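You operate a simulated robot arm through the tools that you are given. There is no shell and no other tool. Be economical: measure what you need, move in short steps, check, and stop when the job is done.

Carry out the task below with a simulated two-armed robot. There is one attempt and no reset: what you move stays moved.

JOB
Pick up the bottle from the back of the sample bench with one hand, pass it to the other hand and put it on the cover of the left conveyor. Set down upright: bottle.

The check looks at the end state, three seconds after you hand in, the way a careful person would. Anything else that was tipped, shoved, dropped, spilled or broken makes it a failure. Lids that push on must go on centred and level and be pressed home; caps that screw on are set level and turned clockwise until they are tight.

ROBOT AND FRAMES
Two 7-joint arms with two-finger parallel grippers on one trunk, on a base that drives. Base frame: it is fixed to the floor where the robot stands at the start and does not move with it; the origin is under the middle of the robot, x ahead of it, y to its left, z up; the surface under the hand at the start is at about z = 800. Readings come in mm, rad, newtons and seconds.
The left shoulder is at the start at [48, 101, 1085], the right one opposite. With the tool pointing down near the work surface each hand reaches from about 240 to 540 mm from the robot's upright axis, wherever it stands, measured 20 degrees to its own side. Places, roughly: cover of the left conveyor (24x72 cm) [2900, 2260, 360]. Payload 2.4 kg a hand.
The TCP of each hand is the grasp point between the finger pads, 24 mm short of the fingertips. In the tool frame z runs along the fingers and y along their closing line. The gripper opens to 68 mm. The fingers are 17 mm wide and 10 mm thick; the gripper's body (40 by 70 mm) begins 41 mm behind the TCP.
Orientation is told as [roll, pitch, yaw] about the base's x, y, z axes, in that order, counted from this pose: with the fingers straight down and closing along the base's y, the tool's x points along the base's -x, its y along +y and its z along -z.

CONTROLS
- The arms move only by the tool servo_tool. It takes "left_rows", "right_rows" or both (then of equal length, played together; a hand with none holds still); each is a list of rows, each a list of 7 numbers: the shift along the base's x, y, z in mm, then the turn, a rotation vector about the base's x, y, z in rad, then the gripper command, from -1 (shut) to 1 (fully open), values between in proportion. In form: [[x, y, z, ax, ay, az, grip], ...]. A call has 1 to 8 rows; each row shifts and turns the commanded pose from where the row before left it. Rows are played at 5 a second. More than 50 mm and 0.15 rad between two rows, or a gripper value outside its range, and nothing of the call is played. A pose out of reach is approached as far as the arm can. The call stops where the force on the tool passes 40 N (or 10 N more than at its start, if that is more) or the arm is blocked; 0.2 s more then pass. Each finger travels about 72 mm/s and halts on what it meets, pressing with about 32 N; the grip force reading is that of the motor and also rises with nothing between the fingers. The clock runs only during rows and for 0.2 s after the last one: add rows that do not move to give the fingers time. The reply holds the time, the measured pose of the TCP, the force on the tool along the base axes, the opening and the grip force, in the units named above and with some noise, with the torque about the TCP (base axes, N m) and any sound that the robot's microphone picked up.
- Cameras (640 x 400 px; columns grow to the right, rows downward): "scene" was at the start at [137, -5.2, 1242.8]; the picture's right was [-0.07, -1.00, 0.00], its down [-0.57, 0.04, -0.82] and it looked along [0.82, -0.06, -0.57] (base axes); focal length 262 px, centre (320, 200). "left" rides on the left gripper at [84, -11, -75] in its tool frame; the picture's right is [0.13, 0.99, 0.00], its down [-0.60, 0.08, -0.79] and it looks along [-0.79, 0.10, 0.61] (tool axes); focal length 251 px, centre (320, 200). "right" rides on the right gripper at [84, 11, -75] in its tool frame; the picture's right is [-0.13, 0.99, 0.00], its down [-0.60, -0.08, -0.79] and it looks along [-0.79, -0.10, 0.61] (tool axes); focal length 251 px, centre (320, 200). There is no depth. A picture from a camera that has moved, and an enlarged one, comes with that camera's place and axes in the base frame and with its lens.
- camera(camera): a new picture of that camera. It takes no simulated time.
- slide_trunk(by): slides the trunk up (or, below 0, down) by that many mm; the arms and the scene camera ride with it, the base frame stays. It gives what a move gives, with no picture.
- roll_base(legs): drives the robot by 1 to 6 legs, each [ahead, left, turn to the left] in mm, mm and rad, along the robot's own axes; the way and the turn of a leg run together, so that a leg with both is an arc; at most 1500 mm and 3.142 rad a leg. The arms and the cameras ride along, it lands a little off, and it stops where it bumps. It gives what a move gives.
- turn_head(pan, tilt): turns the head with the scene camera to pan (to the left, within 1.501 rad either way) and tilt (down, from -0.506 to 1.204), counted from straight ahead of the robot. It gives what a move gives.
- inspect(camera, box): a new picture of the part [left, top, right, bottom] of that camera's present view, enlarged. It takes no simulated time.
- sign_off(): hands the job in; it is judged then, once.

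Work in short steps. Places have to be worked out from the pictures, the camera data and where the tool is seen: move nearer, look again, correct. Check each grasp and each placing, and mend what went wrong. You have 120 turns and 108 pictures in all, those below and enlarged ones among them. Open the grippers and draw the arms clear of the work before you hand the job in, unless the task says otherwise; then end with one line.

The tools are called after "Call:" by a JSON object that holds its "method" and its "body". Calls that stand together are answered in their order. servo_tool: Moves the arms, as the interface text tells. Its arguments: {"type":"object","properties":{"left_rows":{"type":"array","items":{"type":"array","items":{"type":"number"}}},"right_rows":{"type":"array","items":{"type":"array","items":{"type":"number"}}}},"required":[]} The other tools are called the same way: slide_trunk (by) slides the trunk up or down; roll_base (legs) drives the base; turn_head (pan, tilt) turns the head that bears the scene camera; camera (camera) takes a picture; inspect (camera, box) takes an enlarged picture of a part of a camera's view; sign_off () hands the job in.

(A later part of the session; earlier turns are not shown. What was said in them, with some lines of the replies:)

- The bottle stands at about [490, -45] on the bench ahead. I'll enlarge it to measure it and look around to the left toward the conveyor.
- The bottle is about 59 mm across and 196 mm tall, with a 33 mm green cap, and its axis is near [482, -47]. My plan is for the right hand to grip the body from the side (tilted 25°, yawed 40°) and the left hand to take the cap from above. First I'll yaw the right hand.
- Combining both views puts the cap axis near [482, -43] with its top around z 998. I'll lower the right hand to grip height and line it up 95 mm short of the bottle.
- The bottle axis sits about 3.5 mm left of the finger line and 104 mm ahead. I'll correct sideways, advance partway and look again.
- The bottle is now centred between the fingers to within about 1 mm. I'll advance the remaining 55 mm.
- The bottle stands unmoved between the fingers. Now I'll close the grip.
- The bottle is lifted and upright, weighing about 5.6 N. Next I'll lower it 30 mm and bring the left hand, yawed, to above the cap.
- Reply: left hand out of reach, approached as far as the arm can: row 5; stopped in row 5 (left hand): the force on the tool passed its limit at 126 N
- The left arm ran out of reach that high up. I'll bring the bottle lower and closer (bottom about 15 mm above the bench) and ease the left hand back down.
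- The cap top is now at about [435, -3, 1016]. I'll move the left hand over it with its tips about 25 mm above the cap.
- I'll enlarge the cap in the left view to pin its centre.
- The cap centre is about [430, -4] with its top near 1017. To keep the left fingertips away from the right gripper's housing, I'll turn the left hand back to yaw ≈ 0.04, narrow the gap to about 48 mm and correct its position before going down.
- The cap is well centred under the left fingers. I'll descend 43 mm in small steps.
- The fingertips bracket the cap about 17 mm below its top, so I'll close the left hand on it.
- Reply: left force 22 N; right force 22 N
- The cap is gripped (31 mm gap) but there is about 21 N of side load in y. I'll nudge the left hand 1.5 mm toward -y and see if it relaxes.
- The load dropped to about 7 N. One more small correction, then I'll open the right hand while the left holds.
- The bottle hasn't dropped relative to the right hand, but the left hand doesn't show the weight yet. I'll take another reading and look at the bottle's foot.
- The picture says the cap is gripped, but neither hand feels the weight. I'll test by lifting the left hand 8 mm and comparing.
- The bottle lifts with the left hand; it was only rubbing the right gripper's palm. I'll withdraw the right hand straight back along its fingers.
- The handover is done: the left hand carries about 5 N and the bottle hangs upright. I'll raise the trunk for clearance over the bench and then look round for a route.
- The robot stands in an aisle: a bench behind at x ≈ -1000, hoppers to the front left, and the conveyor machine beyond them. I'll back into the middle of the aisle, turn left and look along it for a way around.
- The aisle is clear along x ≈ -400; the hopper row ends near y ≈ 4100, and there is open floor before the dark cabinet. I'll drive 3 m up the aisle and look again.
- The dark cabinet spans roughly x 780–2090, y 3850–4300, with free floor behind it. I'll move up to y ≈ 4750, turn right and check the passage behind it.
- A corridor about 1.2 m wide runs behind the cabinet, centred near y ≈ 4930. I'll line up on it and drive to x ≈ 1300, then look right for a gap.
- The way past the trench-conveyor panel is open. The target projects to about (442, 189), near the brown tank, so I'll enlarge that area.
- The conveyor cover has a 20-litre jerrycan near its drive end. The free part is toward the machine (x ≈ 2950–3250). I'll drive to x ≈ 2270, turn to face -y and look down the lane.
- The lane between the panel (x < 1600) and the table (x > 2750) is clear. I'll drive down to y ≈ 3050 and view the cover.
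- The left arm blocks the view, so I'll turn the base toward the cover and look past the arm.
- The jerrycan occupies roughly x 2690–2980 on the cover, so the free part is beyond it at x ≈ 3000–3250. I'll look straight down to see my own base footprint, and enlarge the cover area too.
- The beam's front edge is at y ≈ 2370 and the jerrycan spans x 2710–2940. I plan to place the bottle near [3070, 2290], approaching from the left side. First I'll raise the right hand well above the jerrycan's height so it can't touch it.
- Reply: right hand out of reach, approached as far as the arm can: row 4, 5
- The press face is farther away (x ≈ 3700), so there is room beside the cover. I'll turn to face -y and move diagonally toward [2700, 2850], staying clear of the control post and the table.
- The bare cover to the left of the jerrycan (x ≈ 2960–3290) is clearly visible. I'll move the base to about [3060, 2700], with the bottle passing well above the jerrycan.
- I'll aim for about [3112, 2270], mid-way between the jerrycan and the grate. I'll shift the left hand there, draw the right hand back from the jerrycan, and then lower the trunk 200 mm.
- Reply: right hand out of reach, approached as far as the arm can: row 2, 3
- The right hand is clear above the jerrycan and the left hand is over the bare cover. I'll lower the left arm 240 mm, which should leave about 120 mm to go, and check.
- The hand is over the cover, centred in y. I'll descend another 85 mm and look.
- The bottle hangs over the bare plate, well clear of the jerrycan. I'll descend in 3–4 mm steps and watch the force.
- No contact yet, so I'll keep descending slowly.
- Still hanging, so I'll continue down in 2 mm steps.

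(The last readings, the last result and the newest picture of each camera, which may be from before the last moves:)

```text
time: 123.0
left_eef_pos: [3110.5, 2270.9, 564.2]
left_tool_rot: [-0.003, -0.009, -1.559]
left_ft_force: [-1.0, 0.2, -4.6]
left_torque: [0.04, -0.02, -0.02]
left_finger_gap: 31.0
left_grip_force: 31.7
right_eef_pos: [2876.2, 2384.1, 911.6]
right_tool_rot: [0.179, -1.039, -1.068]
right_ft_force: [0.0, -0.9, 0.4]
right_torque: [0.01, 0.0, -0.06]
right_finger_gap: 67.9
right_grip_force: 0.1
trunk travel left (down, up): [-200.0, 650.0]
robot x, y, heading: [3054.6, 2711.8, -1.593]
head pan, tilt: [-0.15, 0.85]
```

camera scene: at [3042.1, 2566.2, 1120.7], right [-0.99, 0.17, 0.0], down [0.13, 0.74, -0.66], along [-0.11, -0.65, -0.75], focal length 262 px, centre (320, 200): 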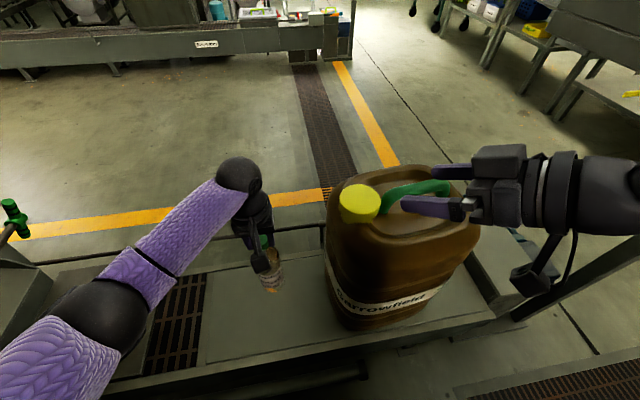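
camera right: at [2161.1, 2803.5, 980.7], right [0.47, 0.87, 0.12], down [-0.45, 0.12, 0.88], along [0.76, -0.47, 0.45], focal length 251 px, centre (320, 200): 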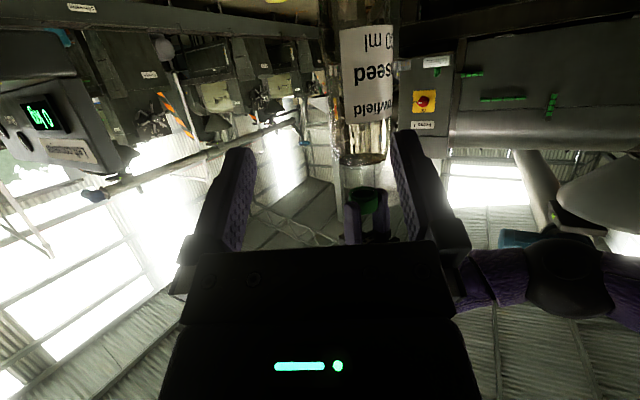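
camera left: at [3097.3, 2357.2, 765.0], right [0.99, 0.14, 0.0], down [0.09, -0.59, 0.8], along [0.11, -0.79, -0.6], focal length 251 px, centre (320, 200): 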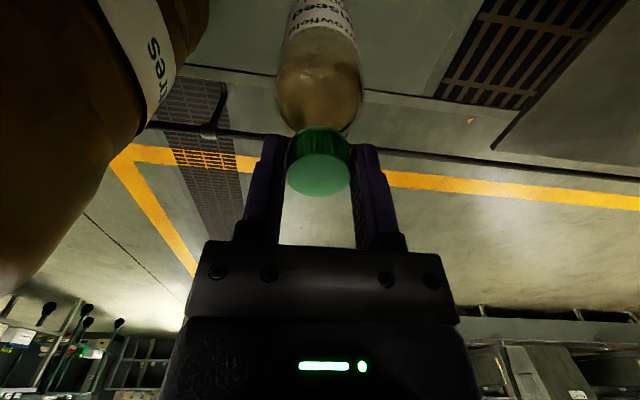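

No contact yet; continuing.

Call:
{"method": "servo_tool", "body": {"left_rows": [[0, 0, -2, 0, 0, 0, -1], [0, 0, -2, 0, 0, 0, -1], [0, 0, -2, 0, 0, 0, -1]]}}

Call:
{"method": "camera", "body": {"camera": "left"}}

```text
time: 123.8
left_eef_pos: [3112.8, 2274.3, 560.6]
left_tool_rot: [-0.003, -0.01, -1.559]
left_ft_force: [-0.7, -0.3, -4.8]
left_torque: [0.05, 0.02, 0.02]
left_finger_gap: 30.8
left_grip_force: 30.9
left hand out of reach, approached as far as the arm can: row 3
right_eef_pos: [2875.1, 2385.4, 911.1]
right_tool_rot: [0.182, -1.038, -1.069]
right_ft_force: [0.2, 0.5, 0.5]
right_torque: [-0.02, 0.02, 0.0]
right_finger_gap: 67.9
right_grip_force: 0.0
trunk travel left (down, up): [-200.0, 650.0]
robot x, y, heading: [3053.8, 2714.8, -1.591]
head pan, tilt: [-0.15, 0.85]
```

```text
44 pictures are left
camera left: at [3099.5, 2358.7, 635.4], right [0.99, 0.14, 0.0], down [0.09, -0.59, 0.8], along [0.11, -0.79, -0.6], focal length 251 px, centre (320, 200)
```

left: 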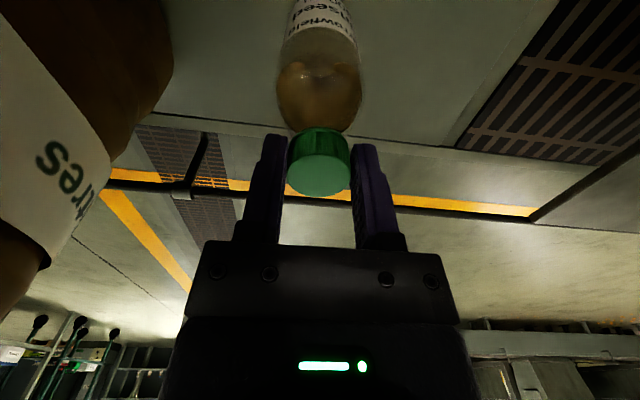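

The left arm is at its downward limit just above the surface. I'll lift it 20 mm, lower the trunk 40 mm to gain travel, and continue down by arm.

Call:
{"method": "servo_tool", "body": {"left_rows": [[0, 0, 10, 0, 0, 0, -1], [0, 0, 12, 0, 0, 0, -1], [0, 0, 0, 0, 0, 0, -1]]}}

Call:
{"method": "slide_trunk", "body": {"by": -20}}

Call:
{"method": "camera", "body": {"camera": "scene"}}

```text
time: 124.6
left_eef_pos: [3109.2, 2265.2, 578.3]
left_tool_rot: [-0.004, -0.009, -1.559]
left_ft_force: [0.0, 0.7, -4.6]
left_torque: [0.05, -0.01, 0.02]
left_finger_gap: 30.8
left_grip_force: 32.1
left hand out of reach, approached as far as the arm can: row 2
right_eef_pos: [2876.3, 2386.4, 911.8]
right_tool_rot: [0.18, -1.035, -1.068]
right_ft_force: [-0.5, 0.1, 0.0]
right_torque: [0.0, -0.02, 0.0]
right_finger_gap: 68.2
right_grip_force: 0.1
trunk travel left (down, up): [-200.0, 650.0]
robot x, y, heading: [3056.1, 2716.4, -1.595]
head pan, tilt: [-0.15, 0.85]
```

```text
time: 125.3
left_eef_pos: [3109.8, 2265.9, 555.7]
left_tool_rot: [-0.002, -0.006, -1.556]
left_ft_force: [2.2, -0.5, 32.6]
left_torque: [-0.99, -0.49, 0.05]
left_finger_gap: 30.8
left_grip_force: 32.3
right_eef_pos: [2876.5, 2386.7, 889.2]
right_tool_rot: [0.206, -1.031, -1.094]
right_ft_force: [0.3, 1.0, 0.1]
right_torque: [-0.02, 0.0, 0.0]
right_finger_gap: 68.2
right_grip_force: 0.0
trunk travel left (down, up): [-180.0, 670.0]
robot x, y, heading: [3058.1, 2711.8, -1.593]
head pan, tilt: [-0.15, 0.85]
```

```text
43 pictures are left
camera scene: at [3041.8, 2563.4, 1101.2], right [-0.99, 0.17, 0.0], down [0.13, 0.74, -0.66], along [-0.11, -0.65, -0.75], focal length 262 px, centre (320, 200)
```

scene: 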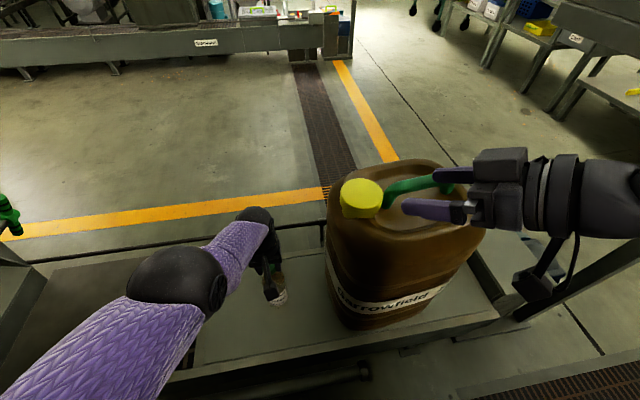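

The bottle touched the cover at TCP z ≈ 556 and is now pressed with 33 N. I'll relieve it with small upward moves.

Call:
{"method": "servo_tool", "body": {"left_rows": [[0, 0, 1, 0, 0, 0, -1], [0, 0, 0.5, 0, 0, 0, -1], [0, 0, 0, 0, 0, 0, -1]]}}

Call:
{"method": "inspect", "body": {"camera": "scene", "box": [220, 200, 340, 320]}}

Call:
{"method": "camera", "body": {"camera": "left"}}

```text
time: 126.2
left_eef_pos: [3109.3, 2264.9, 554.3]
left_tool_rot: [-0.001, 0.001, -1.556]
left_ft_force: [0.8, 9.1, 29.5]
left_torque: [0.78, -0.54, 0.09]
left_finger_gap: 30.9
left_grip_force: 31.8
right_eef_pos: [2876.1, 2385.6, 888.8]
right_tool_rot: [0.207, -1.028, -1.095]
right_ft_force: [-0.4, 0.3, 0.4]
right_torque: [0.0, -0.04, -0.01]
right_finger_gap: 68.1
right_grip_force: 0.1
trunk travel left (down, up): [-180.0, 670.0]
robot x, y, heading: [3055.3, 2714.5, -1.59]
head pan, tilt: [-0.15, 0.85]
stopped in row 3 (left hand): the force on the tool passed its limit at 44 N (the readings are from after the stop); the commanded pose is now the measured one
```

```text
3.33 times, centred on (280, 260) of scene
camera zoom: at [3041.7, 2563.4, 1100.6], right [-0.99, 0.17, 0.0], down [0.13, 0.74, -0.66], along [-0.11, -0.65, -0.75], focal length 872 px, centre (453, 0)
```

zoom: 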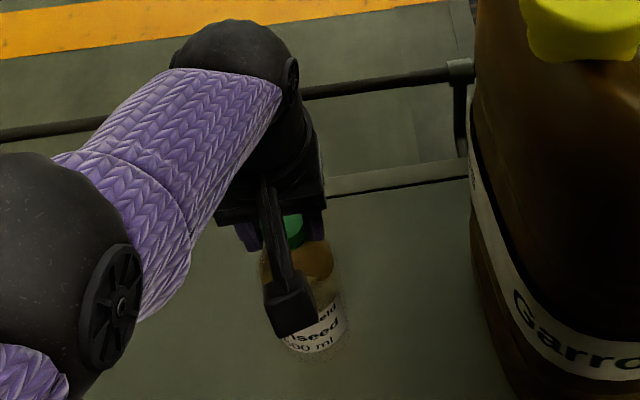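

```text
41 pictures are left
camera left: at [3097.3, 2350.9, 631.0], right [0.99, 0.14, 0.0], down [0.09, -0.6, 0.79], along [0.11, -0.78, -0.61], focal length 251 px, centre (320, 200)
```

left: 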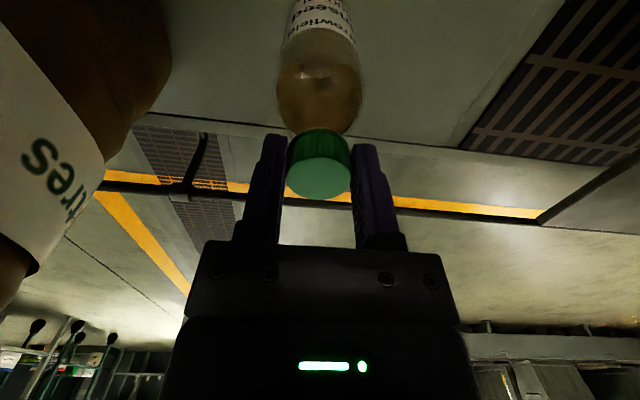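

The arm's elbow was shifting and kept pressing; I'll raise another 3 mm.

Call:
{"method": "servo_tool", "body": {"left_rows": [[0, 0, 1.5, 0, 0, 0, -1], [0, 0, 1.5, 0, 0, 0, -1], [0, 0, 0, 0, 0, 0, -1]]}}

```text
time: 127.0
left_eef_pos: [3110.6, 2264.3, 556.3]
left_tool_rot: [-0.002, 0.005, -1.557]
left_ft_force: [-0.1, 3.0, 2.5]
left_torque: [0.3, -0.16, 0.05]
left_finger_gap: 30.8
left_grip_force: 32.1
right_eef_pos: [2875.4, 2384.6, 887.9]
right_tool_rot: [0.21, -1.026, -1.098]
right_ft_force: [-0.1, -0.4, -0.4]
right_torque: [0.0, 0.02, -0.02]
right_finger_gap: 68.0
right_grip_force: 0.0
trunk travel left (down, up): [-180.0, 670.0]
robot x, y, heading: [3055.3, 2715.9, -1.588]
head pan, tilt: [-0.15, 0.85]
```

The bottle now rests on the cover with only 2.5 N of push and is level. I'll open the gripper gradually.

Call:
{"method": "servo_tool", "body": {"left_rows": [[0, 0, 0, 0, 0, 0, 0.1], [0, 0, 0, 0, 0, 0, 0.4], [0, 0, 0, 0, 0, 0, 0.6], [0, 0, 0, 0, 0, 0, 0.6]]}}

Call:
{"method": "camera", "body": {"camera": "left"}}

Call:
{"method": "inspect", "body": {"camera": "scene", "box": [220, 200, 340, 320]}}

```text
time: 128.1
left_eef_pos: [3110.0, 2265.1, 556.4]
left_tool_rot: [-0.003, 0.004, -1.559]
left_ft_force: [1.0, -0.5, -0.3]
left_torque: [-0.02, 0.0, -0.01]
left_finger_gap: 54.3
left_grip_force: 0.2
right_eef_pos: [2875.2, 2383.2, 888.5]
right_tool_rot: [0.21, -1.025, -1.096]
right_ft_force: [-0.1, -0.1, -0.8]
right_torque: [0.0, -0.02, -0.01]
right_finger_gap: 68.1
right_grip_force: 0.1
trunk travel left (down, up): [-180.0, 670.0]
robot x, y, heading: [3053.8, 2712.9, -1.587]
head pan, tilt: [-0.15, 0.85]
```

```text
40 pictures are left
camera left: at [3097.4, 2348.5, 632.3], right [0.99, 0.14, 0.0], down [0.09, -0.61, 0.79], along [0.11, -0.78, -0.61], focal length 251 px, centre (320, 200)
```

left: 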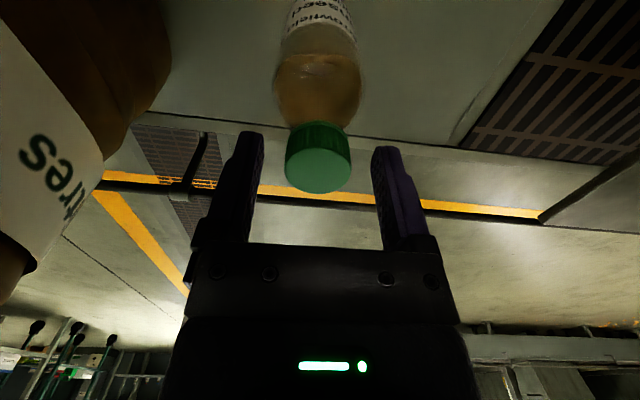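

```text
3.33 times, centred on (280, 260) of scene
camera zoom: at [3041.9, 2560.9, 1100.3], right [-0.99, 0.17, 0.0], down [0.13, 0.74, -0.66], along [-0.11, -0.65, -0.75], focal length 872 px, centre (453, 0)
```

zoom: 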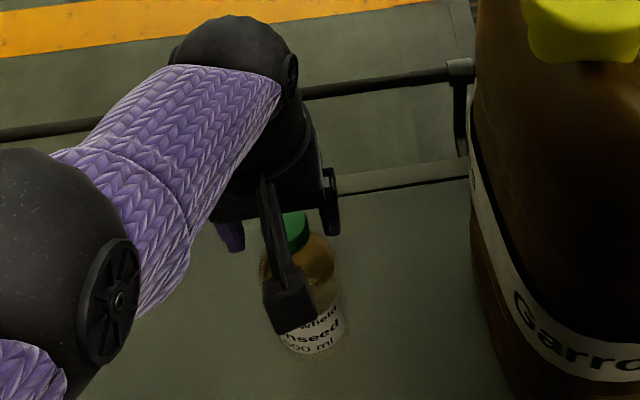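

The bottle stands free with the fingers clear on both sides of the cap. I'll raise the trunk so the hand goes straight up off the cap.

Call:
{"method": "slide_trunk", "body": {"by": 60}}

Call:
{"method": "camera", "body": {"camera": "left"}}

Call:
{"method": "camera", "body": {"camera": "scene"}}

```text
time: 129.1
left_eef_pos: [3110.6, 2261.2, 629.1]
left_tool_rot: [-0.003, -0.023, -1.558]
left_ft_force: [-0.4, 0.0, 0.0]
left_torque: [0.0, 0.0, -0.02]
left_finger_gap: 54.3
left_grip_force: 0.2
right_eef_pos: [2874.7, 2383.7, 948.5]
right_tool_rot: [0.211, -1.025, -1.096]
right_ft_force: [-0.6, -0.6, 0.3]
right_torque: [-0.01, -0.05, 0.01]
right_finger_gap: 68.0
right_grip_force: 0.0
trunk travel left (down, up): [-240.0, 610.0]
robot x, y, heading: [3054.5, 2714.3, -1.592]
head pan, tilt: [-0.15, 0.85]
```

```text
38 pictures are left
camera left: at [3097.6, 2348.4, 701.4], right [0.99, 0.14, -0.01], down [0.09, -0.58, 0.81], along [0.11, -0.8, -0.59], focal length 251 px, centre (320, 200)
```

left: 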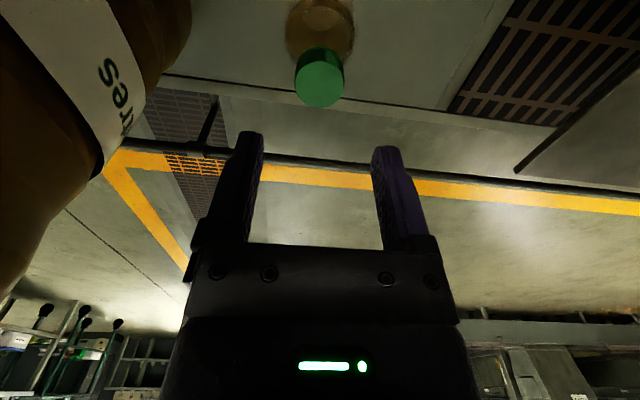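

```text
37 pictures are left
camera scene: at [3042.2, 2576.6, 1161.5], right [-0.99, 0.17, 0.0], down [0.13, 0.74, -0.66], along [-0.11, -0.65, -0.75], focal length 262 px, centre (320, 200)
```

scene: 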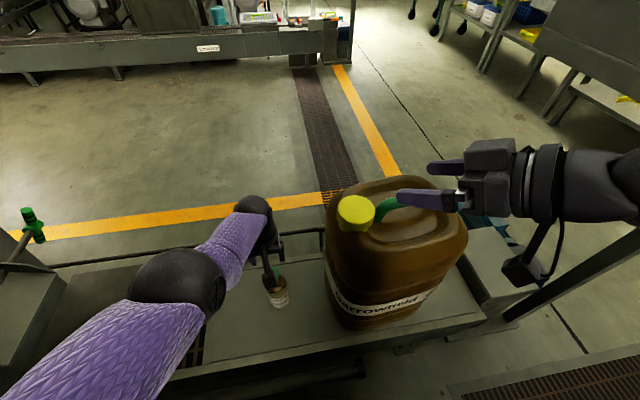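

The hand is clear of the cap and the bottle stands. I'll raise the trunk another 250 mm and inspect.

Call:
{"method": "slide_trunk", "body": {"by": 250}}

Call:
{"method": "camera", "body": {"camera": "scene"}}

```text
time: 131.6
left_eef_pos: [3110.6, 2248.1, 929.6]
left_tool_rot: [-0.009, -0.142, -1.555]
left_ft_force: [-1.0, 0.2, -0.3]
left_torque: [-0.01, 0.0, -0.03]
left_finger_gap: 54.3
left_grip_force: 0.1
right_eef_pos: [2875.9, 2384.2, 1197.9]
right_tool_rot: [0.21, -1.027, -1.097]
right_ft_force: [0.5, 0.0, 0.1]
right_torque: [-0.01, -0.01, 0.02]
right_finger_gap: 67.8
right_grip_force: 0.0
trunk travel left (down, up): [-490.0, 360.0]
robot x, y, heading: [3060.0, 2716.4, -1.592]
head pan, tilt: [-0.15, 0.85]
```

```text
36 pictures are left
camera scene: at [3043.0, 2617.4, 1413.8], right [-0.99, 0.17, 0.0], down [0.13, 0.74, -0.66], along [-0.11, -0.65, -0.75], focal length 262 px, centre (320, 200)
```

scene: 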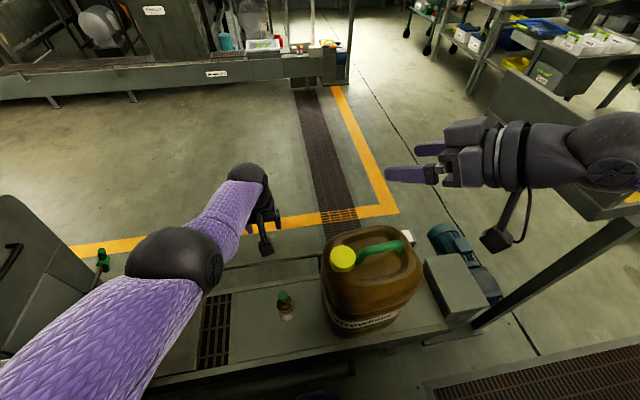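

The bottle stands on the plate. I'll back the base off slightly so the arms are clear and take a final close look.

Call:
{"method": "roll_base", "body": {"legs": [[-130, 0, 0]]}}

Call:
{"method": "inspect", "body": {"camera": "scene", "box": [200, 230, 460, 400]}}

```text
time: 132.9
left_eef_pos: [3112.7, 2379.4, 931.8]
left_tool_rot: [-0.006, -0.143, -1.556]
left_ft_force: [-0.2, 0.5, 0.2]
left_torque: [-0.05, -0.01, 0.01]
left_finger_gap: 54.6
left_grip_force: 0.1
right_eef_pos: [2877.4, 2516.1, 1198.9]
right_tool_rot: [0.208, -1.028, -1.095]
right_ft_force: [-0.2, -0.2, 0.1]
right_torque: [0.0, 0.02, -0.02]
right_finger_gap: 68.0
right_grip_force: 0.1
trunk travel left (down, up): [-490.0, 360.0]
robot x, y, heading: [3054.5, 2848.1, -1.593]
head pan, tilt: [-0.15, 0.85]
```

```text
2.35 times, centred on (330, 315) of scene
camera zoom: at [3045.7, 2749.3, 1413.9], right [-0.99, 0.17, 0.0], down [0.13, 0.74, -0.66], along [-0.11, -0.65, -0.75], focal length 616 px, centre (296, -71)
```

zoom: 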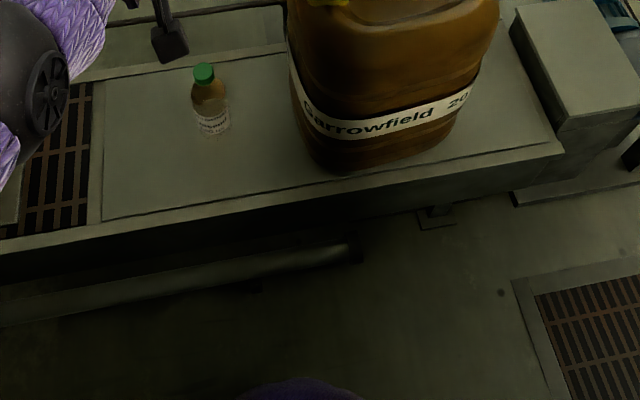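

The bottle stands upright on the cover plate, the jerrycan hasn't been touched, and both hands are empty and clear. I'll hand in.

Call:
{"method": "sign_off", "body": {}}

```text
The job is handed in.
```

The bottle was picked up with the right hand, passed to the left, and is standing upright on the cover of the left conveyor. Nothing else was tipped or moved as far as the pictures show.
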